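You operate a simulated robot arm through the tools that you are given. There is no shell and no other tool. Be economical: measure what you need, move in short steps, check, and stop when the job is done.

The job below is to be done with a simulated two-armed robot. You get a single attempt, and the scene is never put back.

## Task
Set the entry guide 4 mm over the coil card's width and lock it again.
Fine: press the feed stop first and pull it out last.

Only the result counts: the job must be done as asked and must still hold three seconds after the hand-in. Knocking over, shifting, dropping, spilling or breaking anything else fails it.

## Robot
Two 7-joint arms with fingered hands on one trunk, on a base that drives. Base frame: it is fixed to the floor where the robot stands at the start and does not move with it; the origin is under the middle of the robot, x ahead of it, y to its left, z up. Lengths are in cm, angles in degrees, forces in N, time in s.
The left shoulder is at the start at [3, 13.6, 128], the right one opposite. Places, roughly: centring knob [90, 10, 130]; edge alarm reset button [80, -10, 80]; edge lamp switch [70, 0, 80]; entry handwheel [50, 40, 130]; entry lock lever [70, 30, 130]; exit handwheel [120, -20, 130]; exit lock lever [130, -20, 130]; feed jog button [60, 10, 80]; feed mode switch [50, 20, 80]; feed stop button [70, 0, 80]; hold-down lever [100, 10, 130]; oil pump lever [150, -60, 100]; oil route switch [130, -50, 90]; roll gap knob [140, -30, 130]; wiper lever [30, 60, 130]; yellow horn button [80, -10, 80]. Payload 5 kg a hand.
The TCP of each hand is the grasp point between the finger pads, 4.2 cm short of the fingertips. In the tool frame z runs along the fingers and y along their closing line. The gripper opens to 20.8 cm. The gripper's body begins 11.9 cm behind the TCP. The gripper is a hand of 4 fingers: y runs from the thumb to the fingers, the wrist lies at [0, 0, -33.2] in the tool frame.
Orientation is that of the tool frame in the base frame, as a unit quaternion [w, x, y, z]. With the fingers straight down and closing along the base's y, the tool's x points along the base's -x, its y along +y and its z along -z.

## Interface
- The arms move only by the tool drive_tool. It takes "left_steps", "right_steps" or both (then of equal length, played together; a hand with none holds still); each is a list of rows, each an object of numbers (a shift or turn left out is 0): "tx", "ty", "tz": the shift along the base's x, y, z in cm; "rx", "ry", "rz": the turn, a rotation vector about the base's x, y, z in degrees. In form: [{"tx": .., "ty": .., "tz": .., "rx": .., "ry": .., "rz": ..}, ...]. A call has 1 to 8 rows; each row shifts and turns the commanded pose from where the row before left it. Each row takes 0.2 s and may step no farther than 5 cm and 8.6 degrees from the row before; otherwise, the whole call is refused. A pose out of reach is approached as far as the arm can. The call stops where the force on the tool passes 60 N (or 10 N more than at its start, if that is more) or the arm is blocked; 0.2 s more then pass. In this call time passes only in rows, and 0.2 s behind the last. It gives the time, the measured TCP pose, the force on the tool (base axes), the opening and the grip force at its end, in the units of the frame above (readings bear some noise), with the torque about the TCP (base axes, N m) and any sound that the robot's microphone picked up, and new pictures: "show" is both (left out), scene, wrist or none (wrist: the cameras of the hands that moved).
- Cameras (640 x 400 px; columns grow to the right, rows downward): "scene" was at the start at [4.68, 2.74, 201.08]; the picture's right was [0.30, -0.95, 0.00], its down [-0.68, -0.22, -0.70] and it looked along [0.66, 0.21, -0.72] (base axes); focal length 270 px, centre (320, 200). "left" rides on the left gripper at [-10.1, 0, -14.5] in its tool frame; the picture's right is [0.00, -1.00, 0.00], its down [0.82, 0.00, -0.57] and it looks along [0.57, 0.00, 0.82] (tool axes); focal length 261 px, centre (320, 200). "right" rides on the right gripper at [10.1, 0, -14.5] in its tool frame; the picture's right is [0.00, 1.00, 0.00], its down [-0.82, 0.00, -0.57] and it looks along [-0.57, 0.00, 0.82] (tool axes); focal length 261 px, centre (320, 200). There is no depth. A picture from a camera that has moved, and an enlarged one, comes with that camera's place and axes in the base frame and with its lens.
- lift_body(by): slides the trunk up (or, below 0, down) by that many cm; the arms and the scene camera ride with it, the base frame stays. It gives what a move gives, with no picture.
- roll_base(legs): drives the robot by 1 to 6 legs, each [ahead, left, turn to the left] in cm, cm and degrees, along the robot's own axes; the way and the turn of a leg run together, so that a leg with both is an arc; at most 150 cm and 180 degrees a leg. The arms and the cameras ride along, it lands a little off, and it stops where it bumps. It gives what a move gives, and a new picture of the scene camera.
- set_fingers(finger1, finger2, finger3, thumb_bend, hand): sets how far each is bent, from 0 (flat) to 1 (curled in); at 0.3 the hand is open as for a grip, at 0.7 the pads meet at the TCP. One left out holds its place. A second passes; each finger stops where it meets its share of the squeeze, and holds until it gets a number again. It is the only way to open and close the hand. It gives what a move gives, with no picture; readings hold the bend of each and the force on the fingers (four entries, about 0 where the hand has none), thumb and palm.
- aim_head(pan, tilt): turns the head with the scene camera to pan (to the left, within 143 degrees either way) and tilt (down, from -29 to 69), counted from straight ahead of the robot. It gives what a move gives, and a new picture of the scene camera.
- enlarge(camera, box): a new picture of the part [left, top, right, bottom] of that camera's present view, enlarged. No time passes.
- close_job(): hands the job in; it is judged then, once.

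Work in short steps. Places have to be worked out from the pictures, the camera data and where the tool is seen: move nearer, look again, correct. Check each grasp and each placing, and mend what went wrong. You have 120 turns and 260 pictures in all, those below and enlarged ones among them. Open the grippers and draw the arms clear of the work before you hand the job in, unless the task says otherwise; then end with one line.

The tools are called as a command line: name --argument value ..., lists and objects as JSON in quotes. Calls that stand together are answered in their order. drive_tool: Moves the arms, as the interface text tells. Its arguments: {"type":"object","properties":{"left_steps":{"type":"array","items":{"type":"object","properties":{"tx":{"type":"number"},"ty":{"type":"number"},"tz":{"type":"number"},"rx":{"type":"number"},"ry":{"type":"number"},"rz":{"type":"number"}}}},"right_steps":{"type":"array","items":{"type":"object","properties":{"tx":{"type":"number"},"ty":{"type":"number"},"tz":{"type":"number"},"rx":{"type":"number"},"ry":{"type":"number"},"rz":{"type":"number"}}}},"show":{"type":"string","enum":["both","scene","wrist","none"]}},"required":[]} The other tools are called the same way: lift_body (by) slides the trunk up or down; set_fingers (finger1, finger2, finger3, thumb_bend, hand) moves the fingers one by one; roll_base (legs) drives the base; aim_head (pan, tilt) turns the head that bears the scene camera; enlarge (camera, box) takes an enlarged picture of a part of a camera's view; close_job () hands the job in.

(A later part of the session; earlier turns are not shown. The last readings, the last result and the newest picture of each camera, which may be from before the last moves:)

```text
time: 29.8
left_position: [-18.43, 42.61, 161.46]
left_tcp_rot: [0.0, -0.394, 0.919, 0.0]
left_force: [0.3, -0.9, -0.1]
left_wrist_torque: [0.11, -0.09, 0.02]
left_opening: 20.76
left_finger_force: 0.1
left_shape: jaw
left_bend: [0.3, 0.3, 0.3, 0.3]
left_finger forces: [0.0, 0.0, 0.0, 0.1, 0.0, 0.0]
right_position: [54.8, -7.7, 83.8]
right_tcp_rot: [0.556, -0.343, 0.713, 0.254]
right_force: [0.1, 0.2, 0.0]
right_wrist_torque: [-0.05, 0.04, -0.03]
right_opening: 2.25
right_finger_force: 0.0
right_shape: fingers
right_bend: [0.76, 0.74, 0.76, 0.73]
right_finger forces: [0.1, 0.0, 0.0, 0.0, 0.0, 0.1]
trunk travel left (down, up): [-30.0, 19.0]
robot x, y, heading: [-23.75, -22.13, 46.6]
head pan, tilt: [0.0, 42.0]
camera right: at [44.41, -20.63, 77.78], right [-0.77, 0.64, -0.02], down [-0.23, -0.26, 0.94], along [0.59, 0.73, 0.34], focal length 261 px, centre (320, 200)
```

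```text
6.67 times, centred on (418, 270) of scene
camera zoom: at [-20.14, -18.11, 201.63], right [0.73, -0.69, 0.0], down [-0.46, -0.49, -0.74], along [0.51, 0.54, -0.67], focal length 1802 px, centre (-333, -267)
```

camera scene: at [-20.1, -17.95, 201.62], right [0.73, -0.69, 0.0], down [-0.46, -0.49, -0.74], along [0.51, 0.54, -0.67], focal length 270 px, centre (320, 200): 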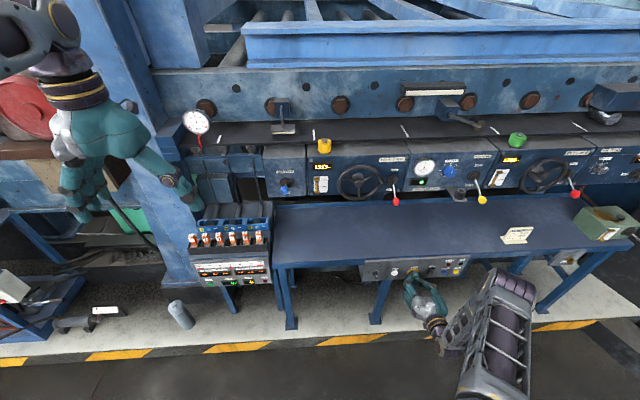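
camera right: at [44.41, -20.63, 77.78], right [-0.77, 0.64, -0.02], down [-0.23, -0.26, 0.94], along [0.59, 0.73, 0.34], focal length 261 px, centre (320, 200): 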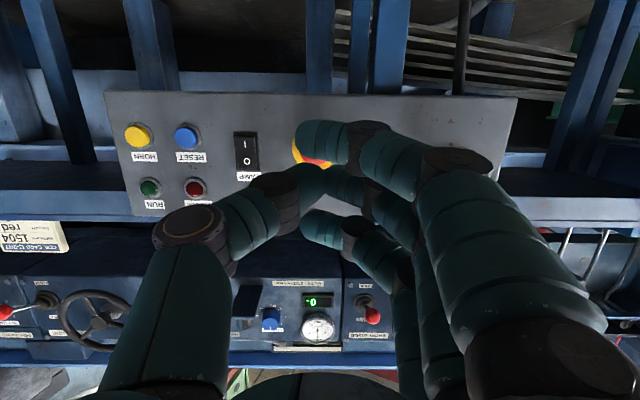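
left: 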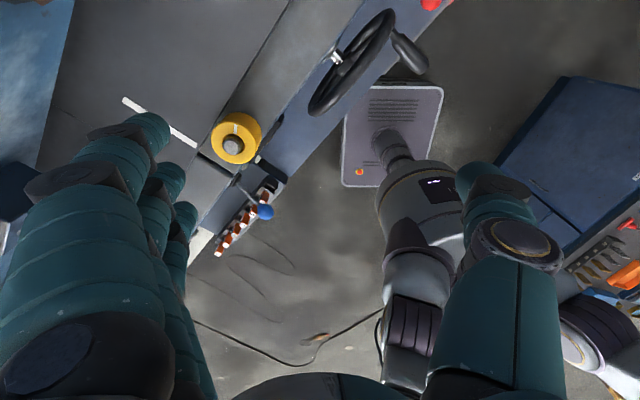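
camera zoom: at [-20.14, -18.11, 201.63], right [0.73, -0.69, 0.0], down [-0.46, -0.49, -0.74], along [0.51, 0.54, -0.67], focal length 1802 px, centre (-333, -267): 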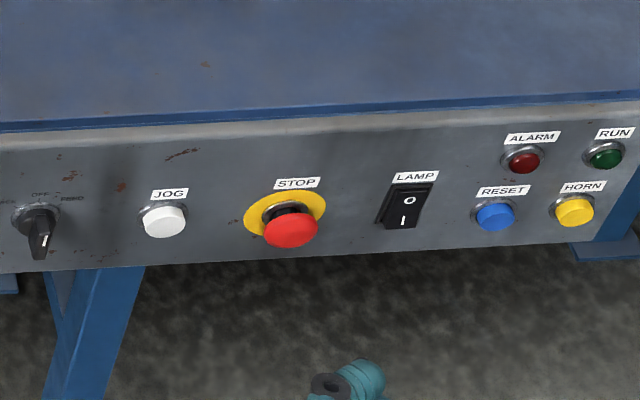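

Stop is latched in (knob ~1 cm nearer its ring). Now I raise the hand to a standoff in front of the entry lever knob, yawing left 20°.

drive_tool --right_steps '[{"tx": -0.39, "ty": 1.05, "tz": 4.7, "rz": 2.5}, {"tx": -0.39, "ty": 1.05, "tz": 4.7, "rz": 2.5}, {"tx": -0.39, "ty": 1.05, "tz": 4.7, "rz": 2.5}, {"tx": -0.39, "ty": 1.05, "tz": 4.7, "rz": 2.5}, {"tx": -0.39, "ty": 1.05, "tz": 4.7, "rz": 2.5}, {"tx": -0.39, "ty": 1.05, "tz": 4.7, "rz": 2.5}, {"tx": -0.39, "ty": 1.05, "tz": 4.7, "rz": 2.5}, {"tx": -0.39, "ty": 1.05, "tz": 4.7, "rz": 2.5}]' --show "none"

set_fingers --hand "right" --finger1 0.6 --finger2 0.6 --finger3 0.6 --thumb_bend 0.6

enlarge --camera "right" --box '[0, 0, 640, 400]'

enlarge --camera "scene" --box '[300, 130, 492, 250]'

```text
time: 31.6
left_position: [-18.49, 42.62, 161.5]
left_tcp_rot: [0.0, -0.395, 0.919, 0.0]
left_force: [-0.4, -0.4, 0.0]
left_wrist_torque: [-0.02, -0.17, 0.02]
left_opening: 20.75
left_finger_force: 0.0
left_shape: jaw
left_bend: [0.3, 0.3, 0.3, 0.3]
left_finger forces: [0.0, 0.0, 0.0, 0.0, 0.0, 0.0]
right_position: [50.84, 0.35, 121.38]
right_tcp_rot: [0.503, -0.463, 0.642, 0.347]
right_force: [-1.6, -0.5, 0.0]
right_wrist_torque: [0.02, -0.02, -0.11]
right_opening: 2.28
right_finger_force: 0.1
right_shape: fingers
right_bend: [0.76, 0.74, 0.76, 0.73]
right_finger forces: [0.1, 0.1, 0.1, 0.0, 0.1, 0.0]
trunk travel left (down, up): [-30.0, 19.0]
robot x, y, heading: [-23.34, -22.19, 46.8]
head pan, tilt: [0.0, 42.0]
```

```text
time: 32.6
left_position: [-18.36, 42.65, 161.43]
left_tcp_rot: [-0.001, -0.395, 0.919, -0.002]
left_force: [-0.8, -0.7, 0.2]
left_wrist_torque: [0.01, -0.03, 0.01]
left_opening: 20.77
left_finger_force: 0.0
left_shape: jaw
left_bend: [0.3, 0.3, 0.3, 0.3]
left_finger forces: [0.0, 0.1, 0.0, 0.0, 0.0, 0.0]
right_position: [51.0, 0.36, 121.28]
right_tcp_rot: [0.503, -0.463, 0.643, 0.345]
right_force: [0.7, 0.0, 0.5]
right_wrist_torque: [-0.03, 0.02, -0.03]
right_opening: 7.04
right_finger_force: 0.1
right_shape: fingers
right_bend: [0.6, 0.6, 0.6, 0.6]
right_finger forces: [0.0, 0.0, 0.0, 0.0, 0.1, 0.0]
trunk travel left (down, up): [-30.0, 19.0]
robot x, y, heading: [-23.6, -22.19, 46.9]
head pan, tilt: [0.0, 42.0]
```

```text
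1.00 times, centred on (320, 200) of right (not enlarged: the box is as wide or as high as the picture)
camera zoom: at [45.54, -15.21, 115.22], right [-0.94, 0.33, -0.02], down [-0.13, -0.32, 0.94], along [0.31, 0.89, 0.34], focal length 261 px, centre (320, 200)
```

zoom: 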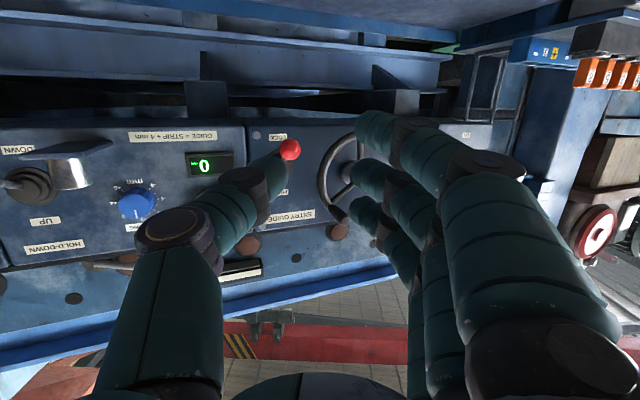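

```text
3.33 times, centred on (396, 190) of scene
camera zoom: at [-20.16, -17.98, 201.63], right [0.73, -0.69, 0.0], down [-0.46, -0.49, -0.74], along [0.51, 0.54, -0.67], focal length 901 px, centre (67, 233)
```

zoom: 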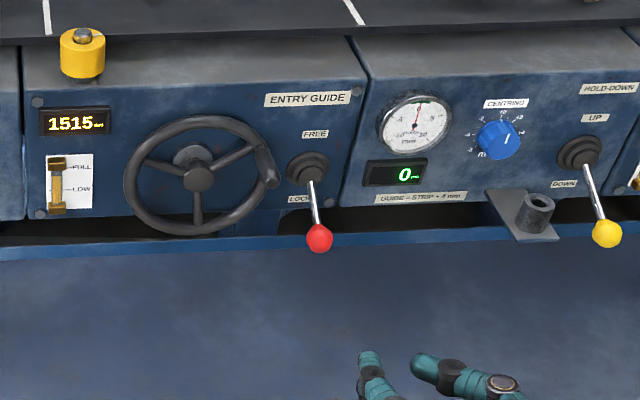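

Knob located at [63.9, 22.7, 121.9]. I move to a standoff 9 cm short along the tool axis.

drive_tool --right_steps '[{"tx": 2.5, "ty": 3.53, "tz": 0.73}, {"tx": 2.5, "ty": 3.53, "tz": 0.73}, {"tx": 2.5, "ty": 3.53, "tz": 0.73}, {"tx": 2.5, "ty": 3.53, "tz": 0.73}]' --show "wrist"

enlarge --camera "scene" --box '[300, 130, 492, 250]'

```text
time: 33.6
left_position: [-18.23, 42.95, 161.38]
left_tcp_rot: [0.0, -0.394, 0.919, -0.001]
left_force: [1.1, 1.1, -1.1]
left_wrist_torque: [-0.2, 0.02, -0.04]
left_opening: 20.79
left_finger_force: 0.0
left_shape: jaw
left_bend: [0.3, 0.3, 0.3, 0.3]
left_finger forces: [0.0, 0.0, 0.0, 0.0, 0.0, 0.1]
right_position: [61.36, 14.88, 124.09]
right_tcp_rot: [0.502, -0.463, 0.644, 0.346]
right_force: [0.0, -0.1, -1.1]
right_wrist_torque: [0.09, -0.01, 0.06]
right_opening: 7.02
right_finger_force: 0.1
right_shape: fingers
right_bend: [0.6, 0.6, 0.6, 0.6]
right_finger forces: [0.0, 0.0, 0.0, 0.0, 0.1, 0.0]
trunk travel left (down, up): [-30.0, 19.0]
robot x, y, heading: [-23.58, -22.33, 46.4]
head pan, tilt: [0.0, 42.0]
camera right: at [55.87, -0.75, 118.14], right [-0.94, 0.33, -0.02], down [-0.13, -0.32, 0.94], along [0.31, 0.89, 0.34], focal length 261 px, centre (320, 200)
```

right: 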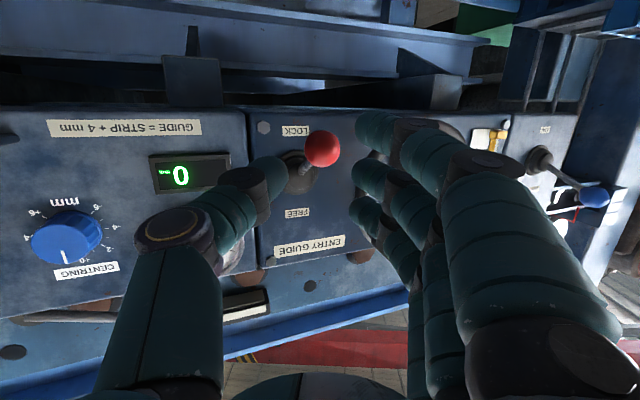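

```text
3.33 times, centred on (396, 190) of scene
camera zoom: at [-20.02, -17.75, 201.61], right [0.73, -0.69, 0.0], down [-0.46, -0.49, -0.74], along [0.51, 0.54, -0.67], focal length 901 px, centre (67, 233)
```

zoom: 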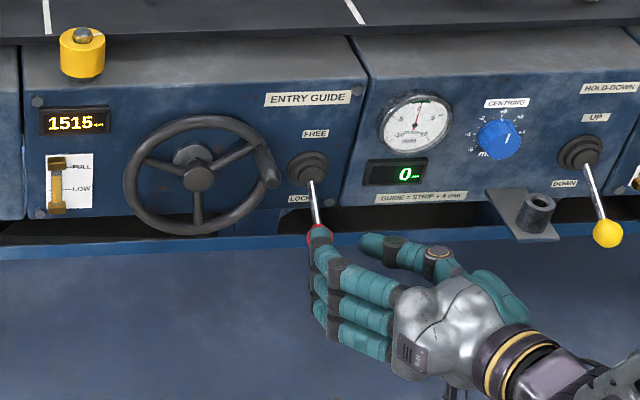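

Knob lies on the tool axis ~8.5 cm ahead. I advance onto it.

drive_tool --right_steps '[{"tx": 0.93, "ty": 2.6, "tz": -0.73}, {"tx": 0.93, "ty": 2.6, "tz": -0.73}, {"tx": 0.93, "ty": 2.6, "tz": -0.73}]' --show "wrist"

enlarge --camera "scene" --box '[300, 130, 492, 250]'

```text
time: 34.4
left_position: [-18.17, 42.82, 161.46]
left_tcp_rot: [0.0, -0.394, 0.919, -0.001]
left_force: [-0.1, 0.9, 0.0]
left_wrist_torque: [-0.07, 0.04, -0.01]
left_opening: 20.77
left_finger_force: 0.1
left_shape: jaw
left_bend: [0.3, 0.3, 0.3, 0.3]
left_finger forces: [0.1, 0.1, 0.1, 0.0, 0.0, 0.0]
right_position: [64.39, 22.69, 122.03]
right_tcp_rot: [0.503, -0.462, 0.644, 0.345]
right_force: [0.7, -0.4, 0.1]
right_wrist_torque: [0.02, -0.04, 0.07]
right_opening: 7.05
right_finger_force: 0.1
right_shape: fingers
right_bend: [0.6, 0.6, 0.6, 0.6]
right_finger forces: [0.0, 0.1, 0.0, 0.0, 0.0, 0.0]
trunk travel left (down, up): [-30.0, 19.0]
robot x, y, heading: [-24.0, -22.5, 46.7]
head pan, tilt: [0.0, 42.0]
camera right: at [58.92, 7.01, 116.02], right [-0.94, 0.34, -0.02], down [-0.13, -0.32, 0.94], along [0.31, 0.89, 0.34], focal length 261 px, centre (320, 200)
```

right: 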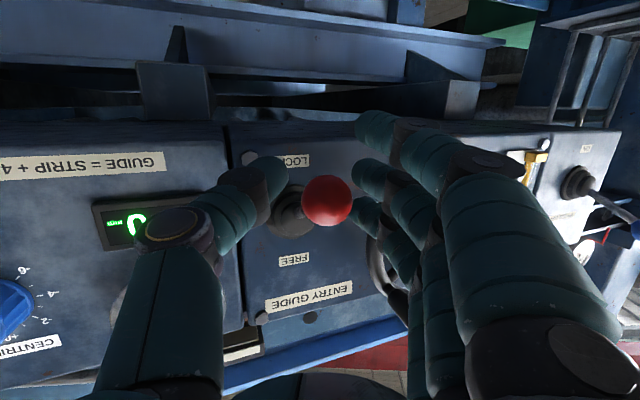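

```text
3.33 times, centred on (396, 190) of scene
camera zoom: at [-20.1, -17.89, 201.62], right [0.73, -0.69, 0.0], down [-0.46, -0.49, -0.74], along [0.51, 0.54, -0.67], focal length 901 px, centre (67, 233)
```

zoom: 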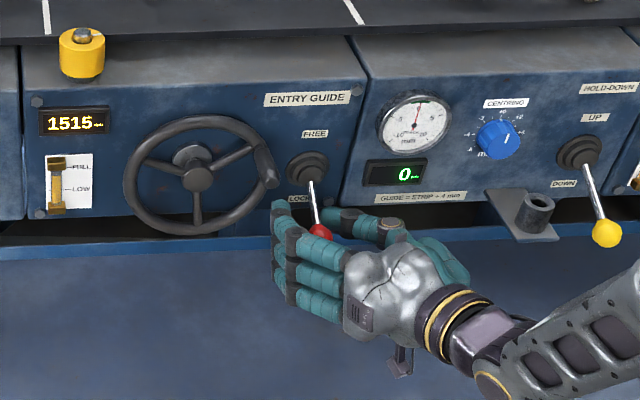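

The knob is centred between thumb and fingers. I close the hand on it.

set_fingers --hand "right" --finger1 0.72 --finger2 0.72 --finger3 0.72 --thumb_bend 0.72

enlarge --camera "right" --box '[0, 0, 640, 400]'

```text
time: 35.4
left_position: [-18.33, 42.91, 161.4]
left_tcp_rot: [-0.001, -0.395, 0.919, -0.001]
left_force: [0.3, 0.2, -0.7]
left_wrist_torque: [0.0, 0.04, 0.03]
left_opening: 20.78
left_finger_force: 0.1
left_shape: jaw
left_bend: [0.3, 0.3, 0.3, 0.3]
left_finger forces: [0.0, 0.0, 0.1, 0.0, 0.0, 0.0]
right_position: [64.33, 22.69, 122.13]
right_tcp_rot: [0.503, -0.463, 0.643, 0.347]
right_force: [3.0, 3.1, -0.3]
right_wrist_torque: [-0.01, -0.01, -0.04]
right_opening: 2.75
right_finger_force: 2.4
right_shape: fingers
right_bend: [0.72, 0.71, 0.72, 0.71]
right_finger forces: [0.0, 0.1, 0.0, 0.0, 5.0, 0.0]
trunk travel left (down, up): [-30.0, 19.0]
robot x, y, heading: [-23.69, -21.94, 46.7]
head pan, tilt: [0.0, 42.0]
```

```text
1.00 times, centred on (320, 200) of right (not enlarged: the box is as wide or as high as the picture)
camera zoom: at [58.9, 7.07, 116.06], right [-0.94, 0.33, -0.02], down [-0.13, -0.32, 0.94], along [0.31, 0.89, 0.34], focal length 261 px, centre (320, 200)
```

zoom: 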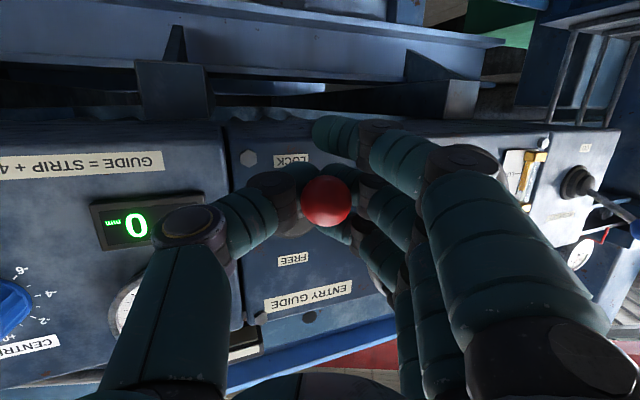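

Thumb contacts the knob (5 N) with finger2 opposite. I lift along the arc towards FREE.

drive_tool --right_steps '[{"tx": -0.25, "ty": -0.3, "tz": 1.1}, {"tx": -0.2, "ty": -0.25, "tz": 1.1}, {"tx": -0.1, "ty": -0.1, "tz": 1.1}, {"tz": 1.1}, {"tz": 1.1}, {"tx": 0.15, "ty": 0.15, "tz": 1.1}, {"tx": 0.25, "ty": 0.3, "tz": 1.1}, {"tx": 0.3, "ty": 0.35, "tz": 1.1}]' --show "wrist"

enlarge --camera "scene" --box '[300, 130, 492, 250]'

```text
time: 37.2
left_position: [-18.42, 42.65, 161.58]
left_tcp_rot: [0.0, -0.394, 0.919, -0.001]
left_force: [-1.9, -0.1, -0.4]
left_wrist_torque: [0.04, -0.15, -0.01]
left_opening: 20.77
left_finger_force: 0.0
left_shape: jaw
left_bend: [0.3, 0.3, 0.3, 0.3]
left_finger forces: [0.0, 0.0, 0.0, 0.0, 0.0, 0.0]
right_position: [64.19, 23.3, 131.93]
right_tcp_rot: [0.506, -0.464, 0.637, 0.35]
right_force: [-1.4, 0.9, 0.6]
right_wrist_torque: [0.45, -0.34, -0.35]
right_opening: 2.75
right_finger_force: 0.1
right_shape: fingers
right_bend: [0.72, 0.71, 0.72, 0.71]
right_finger forces: [0.1, 0.1, 0.0, 0.0, 0.1, 0.0]
trunk travel left (down, up): [-30.0, 19.0]
robot x, y, heading: [-23.86, -22.09, 46.7]
head pan, tilt: [0.0, 42.0]
camera right: at [58.87, 7.67, 125.58], right [-0.94, 0.33, -0.02], down [-0.13, -0.33, 0.93], along [0.3, 0.88, 0.36], focal length 261 px, centre (320, 200)
```

right: 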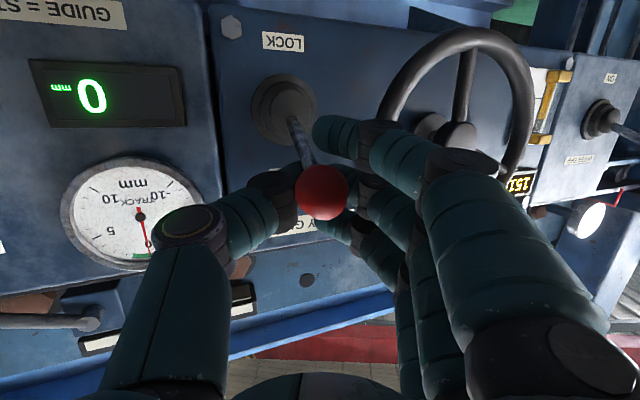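

```text
3.33 times, centred on (396, 190) of scene
camera zoom: at [-20.32, -18.02, 201.7], right [0.73, -0.69, 0.0], down [-0.46, -0.49, -0.74], along [0.51, 0.54, -0.67], focal length 901 px, centre (67, 233)
```

zoom: 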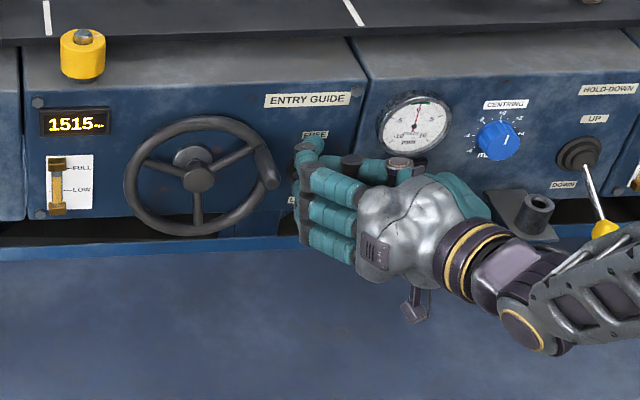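

The lever has swung up with the hand. I push a little further up to make sure it is at its end stop.

drive_tool --right_steps '[{"tx": 0.3, "ty": 0.4, "tz": 0.8}, {"tx": 0.3, "ty": 0.4, "tz": 0.8}]' --show "wrist"

```text
time: 37.8
left_position: [-18.41, 42.73, 161.53]
left_tcp_rot: [0.0, -0.395, 0.919, -0.001]
left_force: [-0.6, 0.3, 0.5]
left_wrist_torque: [-0.02, -0.04, 0.0]
left_opening: 20.76
left_finger_force: 0.0
left_shape: jaw
left_bend: [0.3, 0.3, 0.3, 0.3]
left_finger forces: [0.0, 0.0, 0.0, 0.0, 0.0, 0.1]
right_position: [64.8, 23.79, 132.63]
right_tcp_rot: [0.502, -0.464, 0.643, 0.346]
right_force: [-2.2, -0.7, -3.4]
right_wrist_torque: [-0.18, 0.09, -0.04]
right_opening: 2.76
right_finger_force: 1.6
right_shape: fingers
right_bend: [0.72, 0.71, 0.72, 0.71]
right_finger forces: [3.7, 0.0, 0.0, 0.0, 0.0, 0.0]
trunk travel left (down, up): [-30.0, 19.0]
robot x, y, heading: [-23.77, -22.18, 46.8]
head pan, tilt: [0.0, 42.0]
camera right: at [59.45, 8.1, 126.44], right [-0.94, 0.33, -0.02], down [-0.13, -0.32, 0.94], along [0.31, 0.89, 0.34], focal length 261 px, centre (320, 200)
```

right: 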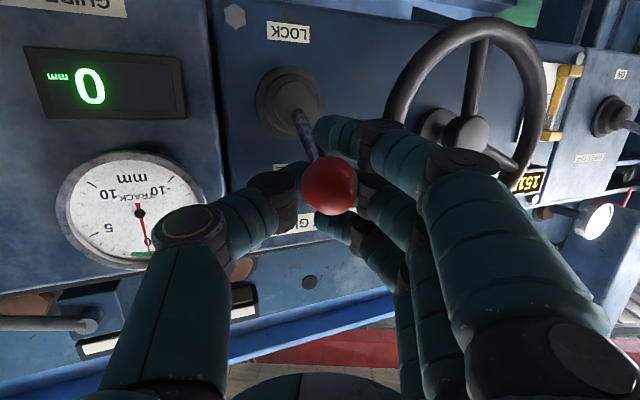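

Slight resistance: likely at the stop. I open the hand, retract and look.

set_fingers --hand "right" --finger1 0.6 --finger2 0.6 --finger3 0.6 --thumb_bend 0.6

drive_tool --right_steps '[{"tx": -1.5, "ty": -4.3, "tz": 0.6}, {"tx": -1.5, "ty": -4.3, "tz": 0.6}, {"tx": -1.5, "ty": -4.3, "tz": 0.6}]' --show "wrist"

enlarge --camera "scene" --box '[300, 130, 492, 250]'

```text
time: 38.8
left_position: [-18.25, 42.77, 161.42]
left_tcp_rot: [-0.001, -0.395, 0.919, -0.001]
left_force: [-0.1, -0.1, 0.5]
left_wrist_torque: [0.01, 0.01, -0.02]
left_opening: 20.77
left_finger_force: 0.1
left_shape: jaw
left_bend: [0.3, 0.3, 0.3, 0.3]
left_finger forces: [0.0, 0.0, 0.0, 0.0, 0.1, 0.0]
right_position: [65.06, 23.74, 132.45]
right_tcp_rot: [0.503, -0.462, 0.643, 0.345]
right_force: [0.7, -0.8, 0.7]
right_wrist_torque: [0.03, 0.0, -0.05]
right_opening: 6.99
right_finger_force: 0.0
right_shape: fingers
right_bend: [0.6, 0.6, 0.6, 0.6]
right_finger forces: [0.0, 0.1, 0.0, 0.0, 0.0, 0.0]
trunk travel left (down, up): [-30.0, 19.0]
robot x, y, heading: [-24.08, -22.25, 46.6]
head pan, tilt: [0.0, 42.0]
```

```text
time: 39.6
left_position: [-18.5, 42.49, 161.67]
left_tcp_rot: [0.0, -0.394, 0.919, 0.0]
left_force: [-0.7, -1.5, 1.1]
left_wrist_torque: [0.19, -0.06, 0.03]
left_opening: 20.8
left_finger_force: 0.1
left_shape: jaw
left_bend: [0.3, 0.3, 0.3, 0.3]
left_finger forces: [0.1, 0.1, 0.0, 0.0, 0.0, 0.0]
right_position: [60.23, 10.72, 134.66]
right_tcp_rot: [0.504, -0.462, 0.642, 0.346]
right_force: [-1.8, 0.8, 0.5]
right_wrist_torque: [-0.04, -0.02, -0.17]
right_opening: 7.04
right_finger_force: 0.0
right_shape: fingers
right_bend: [0.6, 0.6, 0.6, 0.6]
right_finger forces: [0.0, 0.0, 0.1, 0.0, 0.1, 0.0]
trunk travel left (down, up): [-30.0, 19.0]
robot x, y, heading: [-23.62, -21.96, 46.8]
head pan, tilt: [0.0, 42.0]
camera right: at [54.93, -4.93, 128.48], right [-0.94, 0.33, -0.02], down [-0.13, -0.32, 0.94], along [0.31, 0.89, 0.35], focal length 261 px, centre (320, 200)
```

right: 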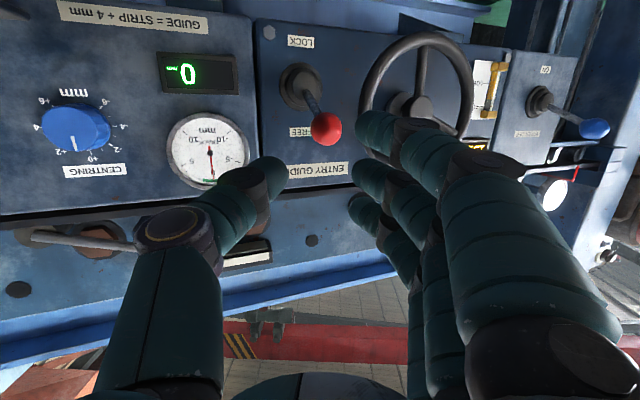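

```text
3.33 times, centred on (396, 190) of scene
camera zoom: at [-20.17, -18.19, 201.64], right [0.73, -0.68, 0.0], down [-0.46, -0.49, -0.74], along [0.51, 0.54, -0.67], focal length 901 px, centre (67, 233)
```

zoom: 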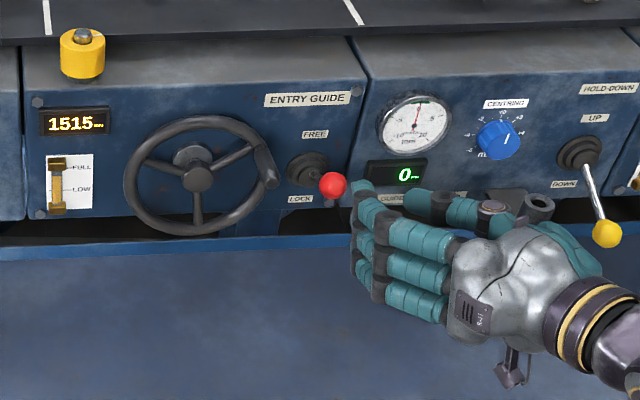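

The lever is at FREE (+26°). Now for the wheel: I park the right hand back/right and bring the left hand in, as its camera will be above the hand.

drive_tool --right_steps '[{"tx": 0.8, "ty": -4.5}, {"tx": 0.8, "ty": -4.5}, {"tx": 2, "ty": -4.3}, {"tx": 2, "ty": -4.3}]' --show "none"

set_fingers --hand "left" --finger1 0.6 --finger2 0.6 --finger3 0.6 --thumb_bend 0.6

drive_tool --left_steps '[{"tx": 3.9, "ty": -0.23, "tz": -3, "rx": 6.2, "ry": -5.81}, {"tx": 3.9, "ty": -0.23, "tz": -3, "rx": 6.2, "ry": -5.81}, {"tx": 3.9, "ty": -0.23, "tz": -3, "rx": 6.2, "ry": -5.81}, {"tx": 3.9, "ty": -0.23, "tz": -3, "rx": 6.2, "ry": -5.81}, {"tx": 3.9, "ty": -0.23, "tz": -3, "rx": 6.2, "ry": -5.81}, {"tx": 3.9, "ty": -0.23, "tz": -3, "rx": 6.2, "ry": -5.81}]'

```text
time: 40.6
left_position: [-18.2, 42.44, 161.6]
left_tcp_rot: [0.0, -0.394, 0.919, 0.0]
left_force: [0.6, -1.3, -0.1]
left_wrist_torque: [0.21, 0.02, -0.01]
left_opening: 20.8
left_finger_force: 0.0
left_shape: jaw
left_bend: [0.3, 0.3, 0.3, 0.3]
left_finger forces: [0.0, 0.0, 0.1, 0.0, 0.0, 0.0]
right_position: [65.84, -6.84, 134.17]
right_tcp_rot: [0.502, -0.463, 0.642, 0.348]
right_force: [0.4, -0.2, 0.6]
right_wrist_torque: [-0.02, -0.03, 0.0]
right_opening: 7.05
right_finger_force: 0.1
right_shape: fingers
right_bend: [0.6, 0.6, 0.6, 0.6]
right_finger forces: [0.0, 0.1, 0.1, 0.0, 0.1, 0.0]
trunk travel left (down, up): [-30.0, 19.0]
robot x, y, heading: [-23.65, -22.05, 46.8]
head pan, tilt: [0.0, 42.0]
```

```text
time: 41.6
left_position: [-18.21, 42.65, 161.52]
left_tcp_rot: [0.0, -0.394, 0.919, 0.0]
left_force: [-0.1, -0.5, 0.9]
left_wrist_torque: [0.02, 0.0, -0.03]
left_opening: 7.2
left_finger_force: 0.1
left_shape: fingers
left_bend: [0.6, 0.6, 0.6, 0.6]
left_finger forces: [0.0, 0.0, 0.0, 0.0, 0.1, 0.1]
right_position: [65.95, -6.82, 134.22]
right_tcp_rot: [0.504, -0.461, 0.643, 0.345]
right_force: [0.6, 0.3, -0.3]
right_wrist_torque: [0.04, 0.0, 0.06]
right_opening: 7.1
right_finger_force: 0.0
right_shape: fingers
right_bend: [0.6, 0.6, 0.6, 0.6]
right_finger forces: [0.0, 0.0, 0.0, 0.1, 0.1, 0.0]
trunk travel left (down, up): [-30.0, 19.0]
robot x, y, heading: [-23.78, -22.49, 46.9]
head pan, tilt: [0.0, 42.0]
```

```text
time: 43.0
left_position: [3.47, 41.2, 144.94]
left_tcp_rot: [0.363, -0.363, 0.844, 0.156]
left_force: [-0.7, 0.4, 0.4]
left_wrist_torque: [0.0, -0.01, -0.05]
left_opening: 7.12
left_finger_force: 0.1
left_shape: fingers
left_bend: [0.6, 0.6, 0.6, 0.6]
left_finger forces: [0.1, 0.1, 0.1, 0.0, 0.0, 0.0]
left hand out of reach, approached as far as the arm can: row 6
right_position: [65.73, -6.6, 134.17]
right_tcp_rot: [0.504, -0.462, 0.643, 0.345]
right_force: [0.9, 0.2, 1.2]
right_wrist_torque: [-0.04, 0.0, -0.05]
right_opening: 7.07
right_finger_force: 0.0
right_shape: fingers
right_bend: [0.6, 0.6, 0.6, 0.6]
right_finger forces: [0.1, 0.1, 0.1, 0.0, 0.0, 0.0]
trunk travel left (down, up): [-30.0, 19.0]
robot x, y, heading: [-23.78, -21.98, 46.8]
head pan, tilt: [0.0, 42.0]
camera scene: at [-20.13, -17.95, 201.63], right [0.73, -0.69, 0.0], down [-0.46, -0.49, -0.74], along [0.51, 0.54, -0.67], focal length 270 px, centre (320, 200)
camera left: at [0.93, 38.62, 162.08], right [0.73, -0.69, 0.0], down [-0.67, -0.71, -0.2], along [0.14, 0.15, -0.98], focal length 261 px, centre (320, 200)
```

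scene: 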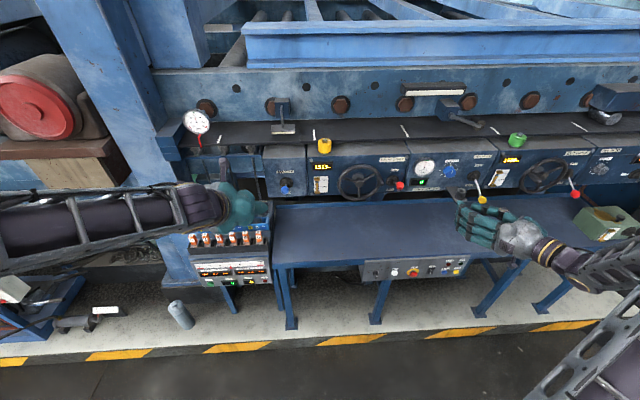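
left: 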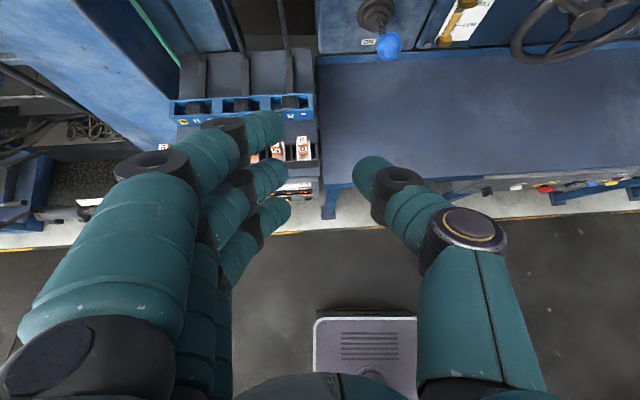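

Left hand is at H32 S-26 Z145, pitched ~46°. I move it right toward the wheel, pitching and yawing right.

drive_tool --left_steps '[{"tx": 3.4, "ty": -2.2, "tz": -1.5, "rx": 3.6, "ry": -3.4, "rz": -3.5}, {"tx": 3.4, "ty": -2.2, "tz": -1.5, "rx": 3.6, "ry": -3.4, "rz": -3.5}, {"tx": 3.4, "ty": -2.2, "tz": -1.5, "rx": 3.6, "ry": -3.4, "rz": -3.5}, {"tx": 3.4, "ty": -2.2, "tz": -1.5, "rx": 3.6, "ry": -3.4, "rz": -3.5}, {"tx": 3.4, "ty": -2.2, "tz": -1.5, "rx": 3.6, "ry": -3.4, "rz": -3.5}, {"tx": 3.4, "ty": -2.2, "tz": -1.5}]'

```text
time: 44.4
left_position: [29.83, -17.85, 160.45]
left_tcp_rot: [0.712, 0.082, 0.696, -0.04]
left_force: [-1.3, 0.2, 0.3]
left_wrist_torque: [-0.01, 0.04, -0.04]
left_opening: 7.13
left_finger_force: 0.0
left_shape: fingers
left_bend: [0.6, 0.6, 0.6, 0.6]
left_finger forces: [0.0, 0.0, 0.1, 0.1, 0.0, 0.0]
left hand out of reach, approached as far as the arm can: row 1
right_position: [65.87, -6.78, 134.17]
right_tcp_rot: [0.502, -0.463, 0.643, 0.346]
right_force: [0.9, 0.2, 0.0]
right_wrist_torque: [0.0, -0.03, -0.02]
right_opening: 7.12
right_finger_force: 0.2
right_shape: fingers
right_bend: [0.6, 0.6, 0.6, 0.6]
right_finger forces: [0.1, 0.0, 0.1, 0.1, 0.1, 0.0]
trunk travel left (down, up): [-30.0, 19.0]
robot x, y, heading: [-23.93, -22.02, 46.6]
head pan, tilt: [0.0, 42.0]
stopped in row 6 (left hand): the arm was blocked; the commanded pose is now the measured one
camera scene: at [-20.08, -17.94, 201.63], right [0.73, -0.69, 0.0], down [-0.46, -0.49, -0.74], along [0.51, 0.54, -0.67], focal length 270 px, centre (320, 200)
camera left: at [15.31, -15.87, 170.19], right [-0.17, -0.98, -0.06], down [-0.54, 0.14, -0.83], along [0.82, -0.11, -0.56], focal length 261 px, centre (320, 200)
```

scene: 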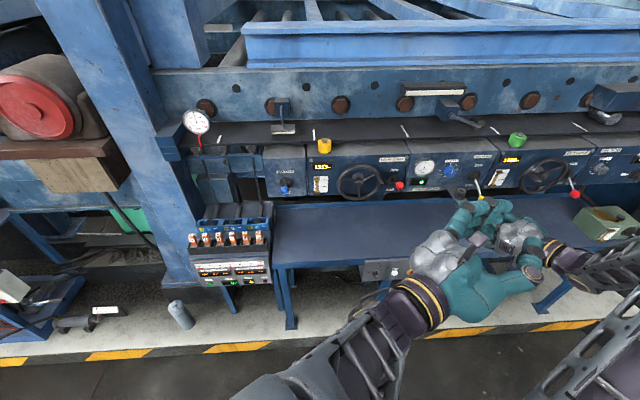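
left: 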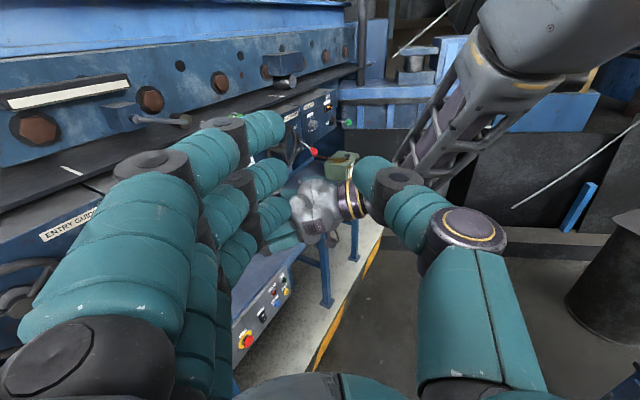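

The left arm's IK jumped, and it now points to the right near the right hand, without contact force. I bring it back left/forward while yawing left, in fewer rows to see how it behaves.

drive_tool --left_steps '[{"tx": 0.3, "ty": 4.5, "tz": -1, "rz": 5}, {"tx": 0.3, "ty": 4.5, "tz": -1, "rz": 5}, {"tx": 0.3, "ty": 4.5, "tz": -1, "rz": 5}, {"tx": 0.3, "ty": 4.5, "tz": -1, "rz": 5}]'

```text
time: 45.4
left_position: [29.44, -11.31, 163.2]
left_tcp_rot: [0.744, -0.002, 0.668, -0.011]
left_force: [0.6, 0.0, 0.6]
left_wrist_torque: [0.0, 0.04, -0.01]
left_opening: 7.13
left_finger_force: 0.0
left_shape: fingers
left_bend: [0.6, 0.6, 0.6, 0.6]
left_finger forces: [0.1, 0.0, 0.0, 0.0, 0.0, 0.0]
right_position: [65.91, -6.8, 134.23]
right_tcp_rot: [0.503, -0.463, 0.643, 0.346]
right_force: [0.2, -0.5, -0.3]
right_wrist_torque: [-0.03, 0.01, 0.02]
right_opening: 7.08
right_finger_force: 0.1
right_shape: fingers
right_bend: [0.6, 0.6, 0.6, 0.6]
right_finger forces: [0.0, 0.0, 0.1, 0.0, 0.0, 0.1]
trunk travel left (down, up): [-30.0, 19.0]
robot x, y, heading: [-23.83, -21.82, 46.6]
head pan, tilt: [0.0, 42.0]
stopped in row 4 (left hand): the arm was blocked; the commanded pose is now the measured one
camera scene: at [-20.08, -17.99, 201.63], right [0.73, -0.69, 0.0], down [-0.46, -0.49, -0.74], along [0.51, 0.54, -0.67], focal length 270 px, centre (320, 200)
camera left: at [14.07, -10.94, 171.61], right [-0.02, -1.0, 0.02], down [-0.48, -0.01, -0.88], along [0.88, -0.02, -0.48], focal length 261 px, centre (320, 200)
```

scene: 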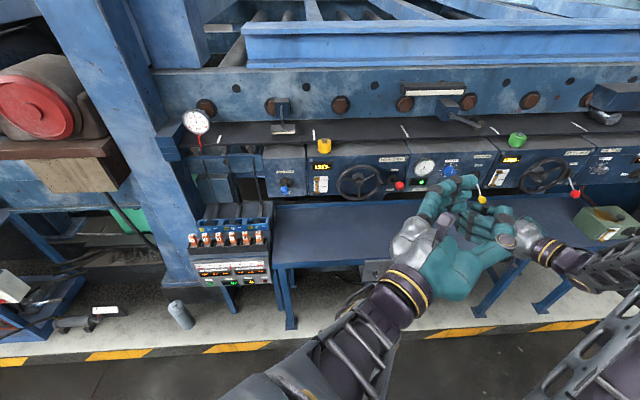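
left: 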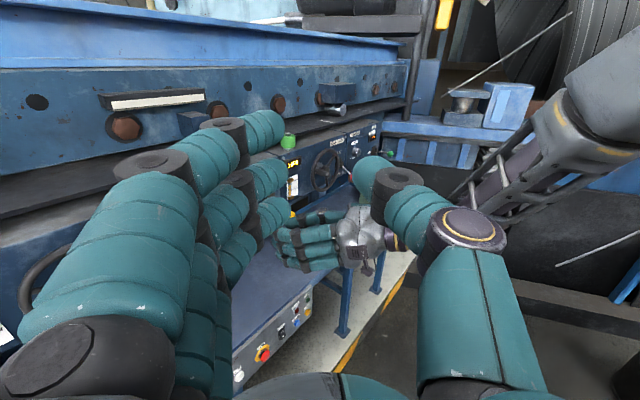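

It is again limited near the body; I extend forward-left without rotating to gain room.

drive_tool --left_steps '[{"tx": 2.6, "ty": 4.0}, {"tx": 2.6, "ty": 4.0}, {"tx": 2.6, "ty": 4.0}, {"tx": 2.6, "ty": 4.0}]' --show "scene"

```text
time: 46.0
left_position: [31.47, -18.43, 168.11]
left_tcp_rot: [0.761, 0.071, 0.64, -0.083]
left_force: [-0.2, 0.7, 0.8]
left_wrist_torque: [0.0, 0.02, 0.01]
left_opening: 7.13
left_finger_force: 0.1
left_shape: fingers
left_bend: [0.6, 0.6, 0.6, 0.6]
left_finger forces: [0.0, 0.0, 0.0, 0.0, 0.0, 0.1]
right_position: [65.79, -6.94, 134.21]
right_tcp_rot: [0.503, -0.462, 0.643, 0.346]
right_force: [-0.6, -0.1, 0.2]
right_wrist_torque: [0.0, -0.01, 0.02]
right_opening: 7.07
right_finger_force: 0.0
right_shape: fingers
right_bend: [0.6, 0.6, 0.6, 0.6]
right_finger forces: [0.0, 0.1, 0.0, 0.0, 0.0, 0.0]
trunk travel left (down, up): [-30.0, 19.0]
robot x, y, heading: [-23.73, -22.07, 46.9]
head pan, tilt: [0.0, 42.0]
stopped in row 2 (left hand): the arm was blocked; the commanded pose is now the measured one
camera scene: at [-20.08, -18.11, 201.63], right [0.73, -0.69, 0.0], down [-0.46, -0.49, -0.74], along [0.51, 0.54, -0.67], focal length 270 px, centre (320, 200)
```

scene: 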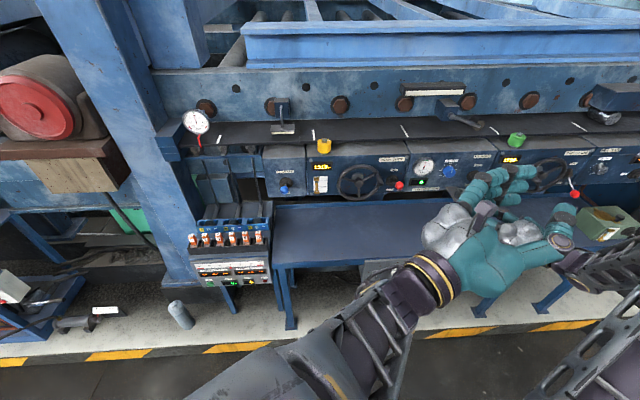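

Lowering freed the right arm earlier; I try the same with the left.

drive_tool --left_steps '[{"tx": -1.5, "ty": 1.5, "tz": -4.4}, {"tx": -1.5, "ty": 1.5, "tz": -4.4}, {"tx": -1.5, "ty": 1.5, "tz": -4.4}, {"tx": -1.5, "ty": 1.5, "tz": -4.4}]' --show "scene"

```text
time: 46.8
left_position: [28.48, -12.67, 165.35]
left_tcp_rot: [0.799, 0.022, 0.588, -0.125]
left_force: [0.4, -0.3, -0.5]
left_wrist_torque: [-0.02, 0.02, 0.02]
left_opening: 7.11
left_finger_force: 0.1
left_shape: fingers
left_bend: [0.6, 0.6, 0.6, 0.6]
left_finger forces: [0.1, 0.1, 0.0, 0.1, 0.0, 0.0]
left hand out of reach, approached as far as the arm can: row 2, 3
right_position: [66.0, -6.83, 134.11]
right_tcp_rot: [0.503, -0.462, 0.643, 0.346]
right_force: [0.5, 0.8, -0.9]
right_wrist_torque: [0.02, 0.02, 0.07]
right_opening: 7.08
right_finger_force: 0.1
right_shape: fingers
right_bend: [0.6, 0.6, 0.6, 0.6]
right_finger forces: [0.0, 0.0, 0.0, 0.0, 0.1, 0.1]
trunk travel left (down, up): [-30.0, 19.0]
robot x, y, heading: [-23.86, -22.15, 46.8]
head pan, tilt: [0.0, 42.0]
stopped in row 3 (left hand): the arm was blocked; the commanded pose is now the measured one
camera scene: at [-19.85, -18.15, 201.62], right [0.72, -0.69, 0.0], down [-0.46, -0.48, -0.74], along [0.51, 0.54, -0.67], focal length 270 px, centre (320, 200)
```

scene: 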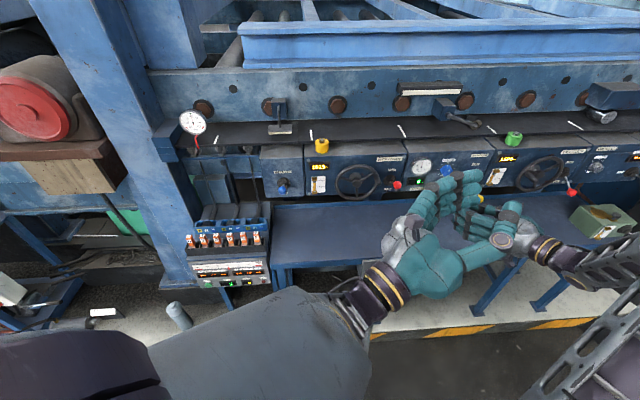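

The elbow is folded high. I pitch the hand back down (towards its original pose) while extending forward.

drive_tool --left_steps '[{"ry": 8}, {"tx": 1, "ty": 1.5, "ry": 8}, {"tx": 1, "ty": 1.5, "ry": 8}, {"tx": 1, "ty": 1.5, "ry": 8}, {"tx": 1, "ty": 1.5, "ry": 8}, {"tx": 1, "ty": 1.5, "ry": 8}]' --show "scene"

```text
time: 48.2
left_position: [32.02, -7.34, 163.39]
left_tcp_rot: [0.538, -0.023, 0.833, -0.128]
left_force: [-0.6, -1.3, -0.3]
left_wrist_torque: [0.07, 0.06, 0.09]
left_opening: 7.13
left_finger_force: 0.2
left_shape: fingers
left_bend: [0.6, 0.6, 0.6, 0.6]
left_finger forces: [0.1, 0.1, 0.0, 0.0, 0.1, 0.1]
left hand out of reach, approached as far as the arm can: row 5, 6
right_position: [65.97, -6.4, 134.11]
right_tcp_rot: [0.502, -0.463, 0.644, 0.345]
right_force: [-0.1, 2.7, 0.4]
right_wrist_torque: [-0.08, -0.03, -0.16]
right_opening: 7.08
right_finger_force: 0.1
right_shape: fingers
right_bend: [0.6, 0.6, 0.6, 0.6]
right_finger forces: [0.1, 0.0, 0.0, 0.0, 0.0, 0.1]
trunk travel left (down, up): [-30.0, 19.0]
robot x, y, heading: [-23.77, -22.29, 46.6]
head pan, tilt: [0.0, 42.0]
camera scene: at [-19.98, -17.53, 201.6], right [0.73, -0.69, 0.0], down [-0.46, -0.49, -0.74], along [0.51, 0.54, -0.67], focal length 270 px, centre (320, 200)
```

scene: 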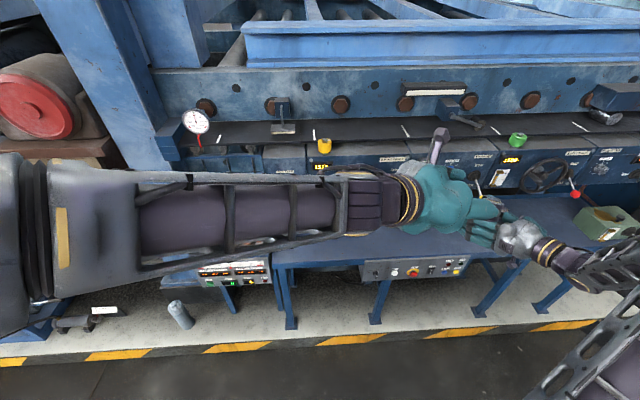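

Better: the arm is unfolding. I continue pitching down and move back left.

drive_tool --left_steps '[{"tx": -1.5, "ty": 3, "ry": 8}, {"tx": -1.5, "ty": 3, "ry": 8}, {"tx": -1.5, "ty": 3, "ry": 8}, {"tx": -1.5, "ty": 3, "ry": 8}, {"tx": -1.5, "ty": 3, "ry": 8}, {"tx": -1.5, "ty": 3, "ry": 8}]' --show "scene"

```text
time: 49.6
left_position: [28.86, -4.69, 152.86]
left_tcp_rot: [0.471, -0.048, 0.874, -0.112]
left_force: [-0.4, -1.2, -0.2]
left_wrist_torque: [0.01, -0.03, 0.0]
left_opening: 7.08
left_finger_force: 0.1
left_shape: fingers
left_bend: [0.6, 0.6, 0.6, 0.6]
left_finger forces: [0.0, 0.0, 0.0, 0.1, 0.1, 0.0]
left hand out of reach, approached as far as the arm can: row 1, 2, 3, 4, 5, 6
right_position: [65.81, -6.83, 134.25]
right_tcp_rot: [0.503, -0.462, 0.643, 0.346]
right_force: [0.1, -0.2, 0.3]
right_wrist_torque: [0.02, 0.0, 0.03]
right_opening: 7.09
right_finger_force: 0.1
right_shape: fingers
right_bend: [0.6, 0.6, 0.6, 0.6]
right_finger forces: [0.1, 0.0, 0.0, 0.0, 0.0, 0.1]
trunk travel left (down, up): [-30.0, 19.0]
robot x, y, heading: [-23.72, -22.42, 46.8]
head pan, tilt: [0.0, 42.0]
camera scene: at [-20.05, -18.05, 201.63], right [0.73, -0.69, 0.0], down [-0.46, -0.49, -0.74], along [0.51, 0.54, -0.67], focal length 270 px, centre (320, 200)
```

scene: 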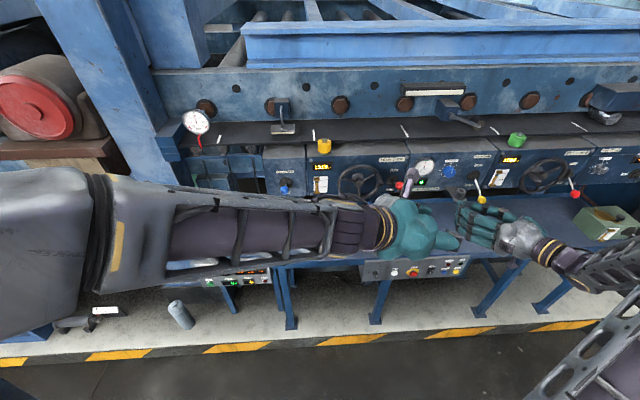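

The commanded pose runs ahead of the arm; I continue toward a natural pose: yaw back left and move left.

drive_tool --left_steps '[{"tx": -1, "ty": 2, "rz": 8}, {"tx": -1, "ty": 2, "rz": 8}, {"tx": -1, "ty": 2, "rz": 8}, {"tx": -1, "ty": 2, "rz": 8}, {"rz": 8}, {"rz": 8}, {"tx": 0}, {"tx": 0}]' --show "scene"

```text
time: 51.0
left_position: [23.57, 5.86, 151.98]
left_tcp_rot: [0.443, -0.433, 0.784, -0.028]
left_force: [-0.4, 0.1, 0.6]
left_wrist_torque: [0.0, 0.01, -0.05]
left_opening: 7.15
left_finger_force: 0.0
left_shape: fingers
left_bend: [0.6, 0.6, 0.6, 0.6]
left_finger forces: [0.0, 0.0, 0.0, 0.0, 0.0, 0.0]
right_position: [65.78, -6.51, 134.21]
right_tcp_rot: [0.503, -0.463, 0.642, 0.346]
right_force: [-0.3, 1.6, -0.2]
right_wrist_torque: [-0.04, 0.01, -0.01]
right_opening: 7.07
right_finger_force: 0.1
right_shape: fingers
right_bend: [0.6, 0.6, 0.6, 0.6]
right_finger forces: [0.0, 0.0, 0.1, 0.0, 0.1, 0.0]
trunk travel left (down, up): [-30.0, 19.0]
robot x, y, heading: [-23.61, -22.12, 46.8]
head pan, tilt: [0.0, 42.0]
stopped in row 6 (left hand): the arm was blocked; the commanded pose is now the measured one
camera scene: at [-20.06, -17.83, 201.62], right [0.73, -0.68, 0.0], down [-0.46, -0.49, -0.74], along [0.51, 0.54, -0.67], focal length 270 px, centre (320, 200)
```

scene: 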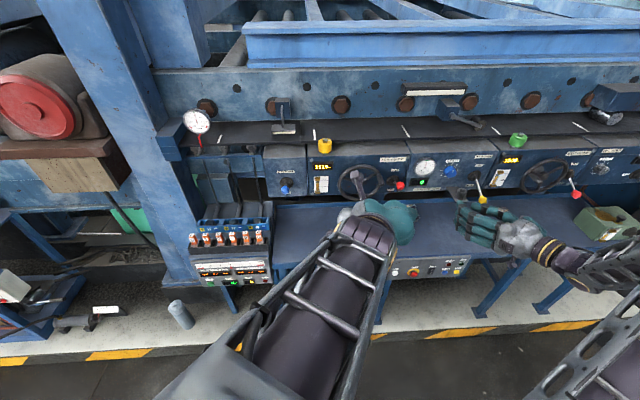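

Now the left hand points forward-right (heading 25°, pitch -37°), near what I want. I extend it forward along the panel normal.

drive_tool --left_steps '[{"tx": 2.5, "ty": 2.9}, {"tx": 2.5, "ty": 2.9}, {"tx": 2.5, "ty": 2.9}, {"tx": 2.5, "ty": 2.9}]'

```text
time: 52.0
left_position: [33.59, 17.81, 151.99]
left_tcp_rot: [0.443, -0.432, 0.785, -0.028]
left_force: [1.4, 2.2, -0.8]
left_wrist_torque: [-0.03, 0.02, -0.07]
left_opening: 7.11
left_finger_force: 0.0
left_shape: fingers
left_bend: [0.6, 0.6, 0.6, 0.6]
left_finger forces: [0.1, 0.1, 0.0, 0.1, 0.1, 0.0]
right_position: [66.05, -6.24, 134.19]
right_tcp_rot: [0.501, -0.464, 0.643, 0.346]
right_force: [1.0, 1.6, 0.5]
right_wrist_torque: [0.02, 0.0, 0.07]
right_opening: 7.08
right_finger_force: 0.2
right_shape: fingers
right_bend: [0.6, 0.6, 0.6, 0.6]
right_finger forces: [0.0, 0.1, 0.1, 0.0, 0.0, 0.0]
trunk travel left (down, up): [-30.0, 19.0]
robot x, y, heading: [-23.71, -22.49, 46.8]
head pan, tilt: [0.0, 42.0]
camera scene: at [-19.74, -17.66, 201.6], right [0.73, -0.68, 0.0], down [-0.46, -0.49, -0.74], along [0.51, 0.54, -0.67], focal length 270 px, centre (320, 200)
camera left: at [25.46, 19.88, 167.36], right [0.65, -0.62, 0.43], down [-0.6, -0.77, -0.2], along [0.46, -0.13, -0.88], focal length 261 px, centre (320, 200)
```

scene: 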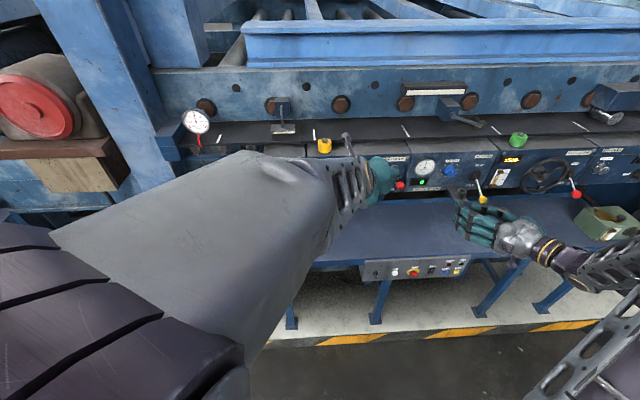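
left: 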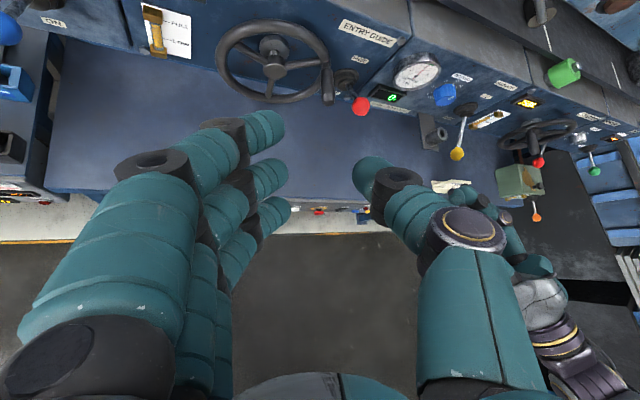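

This posture works but blocks the scene view; the right hand was handier, and there is enough clearance for it at the handle. I retreat the left arm to the left.

drive_tool --left_steps '[{"tx": -3.2, "ty": 2.4, "rz": 4}, {"tx": -3.4, "ty": 2.4, "rz": 4}, {"tx": -3.4, "ty": 2.4, "rz": 4}, {"tx": -3.4, "ty": 2.4, "rz": 4}, {"tx": -3.4, "ty": 2.4, "rz": 4}, {"tx": -3.4, "ty": 2.4, "rz": 4}, {"tx": -3.4, "ty": 2.4}, {"tx": -3.4, "ty": 2.4}]' --show "scene"

```text
time: 53.8
left_position: [6.81, 36.25, 152.25]
left_tcp_rot: [0.442, -0.583, 0.679, 0.065]
left_force: [-0.8, 2.4, 0.0]
left_wrist_torque: [-0.12, -0.11, -0.21]
left_opening: 7.1
left_finger_force: 0.1
left_shape: fingers
left_bend: [0.6, 0.6, 0.6, 0.6]
left_finger forces: [0.0, 0.0, 0.0, 0.1, 0.0, 0.0]
right_position: [65.64, -6.41, 134.5]
right_tcp_rot: [0.504, -0.463, 0.641, 0.347]
right_force: [-1.0, 2.4, 1.9]
right_wrist_torque: [-0.15, 0.03, -0.24]
right_opening: 7.09
right_finger_force: 0.0
right_shape: fingers
right_bend: [0.6, 0.6, 0.6, 0.6]
right_finger forces: [0.1, 0.0, 0.1, 0.0, 0.0, 0.0]
trunk travel left (down, up): [-30.0, 19.0]
robot x, y, heading: [-23.58, -22.21, 46.7]
head pan, tilt: [0.0, 42.0]
camera scene: at [-20.35, -17.84, 201.63], right [0.73, -0.68, 0.0], down [-0.46, -0.49, -0.74], along [0.51, 0.54, -0.67], focal length 270 px, centre (320, 200)
```

scene: 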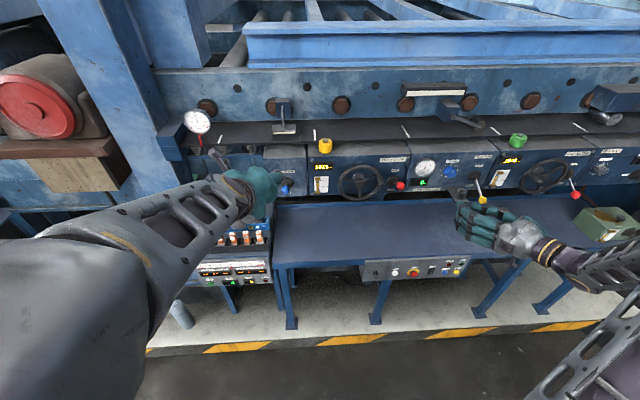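

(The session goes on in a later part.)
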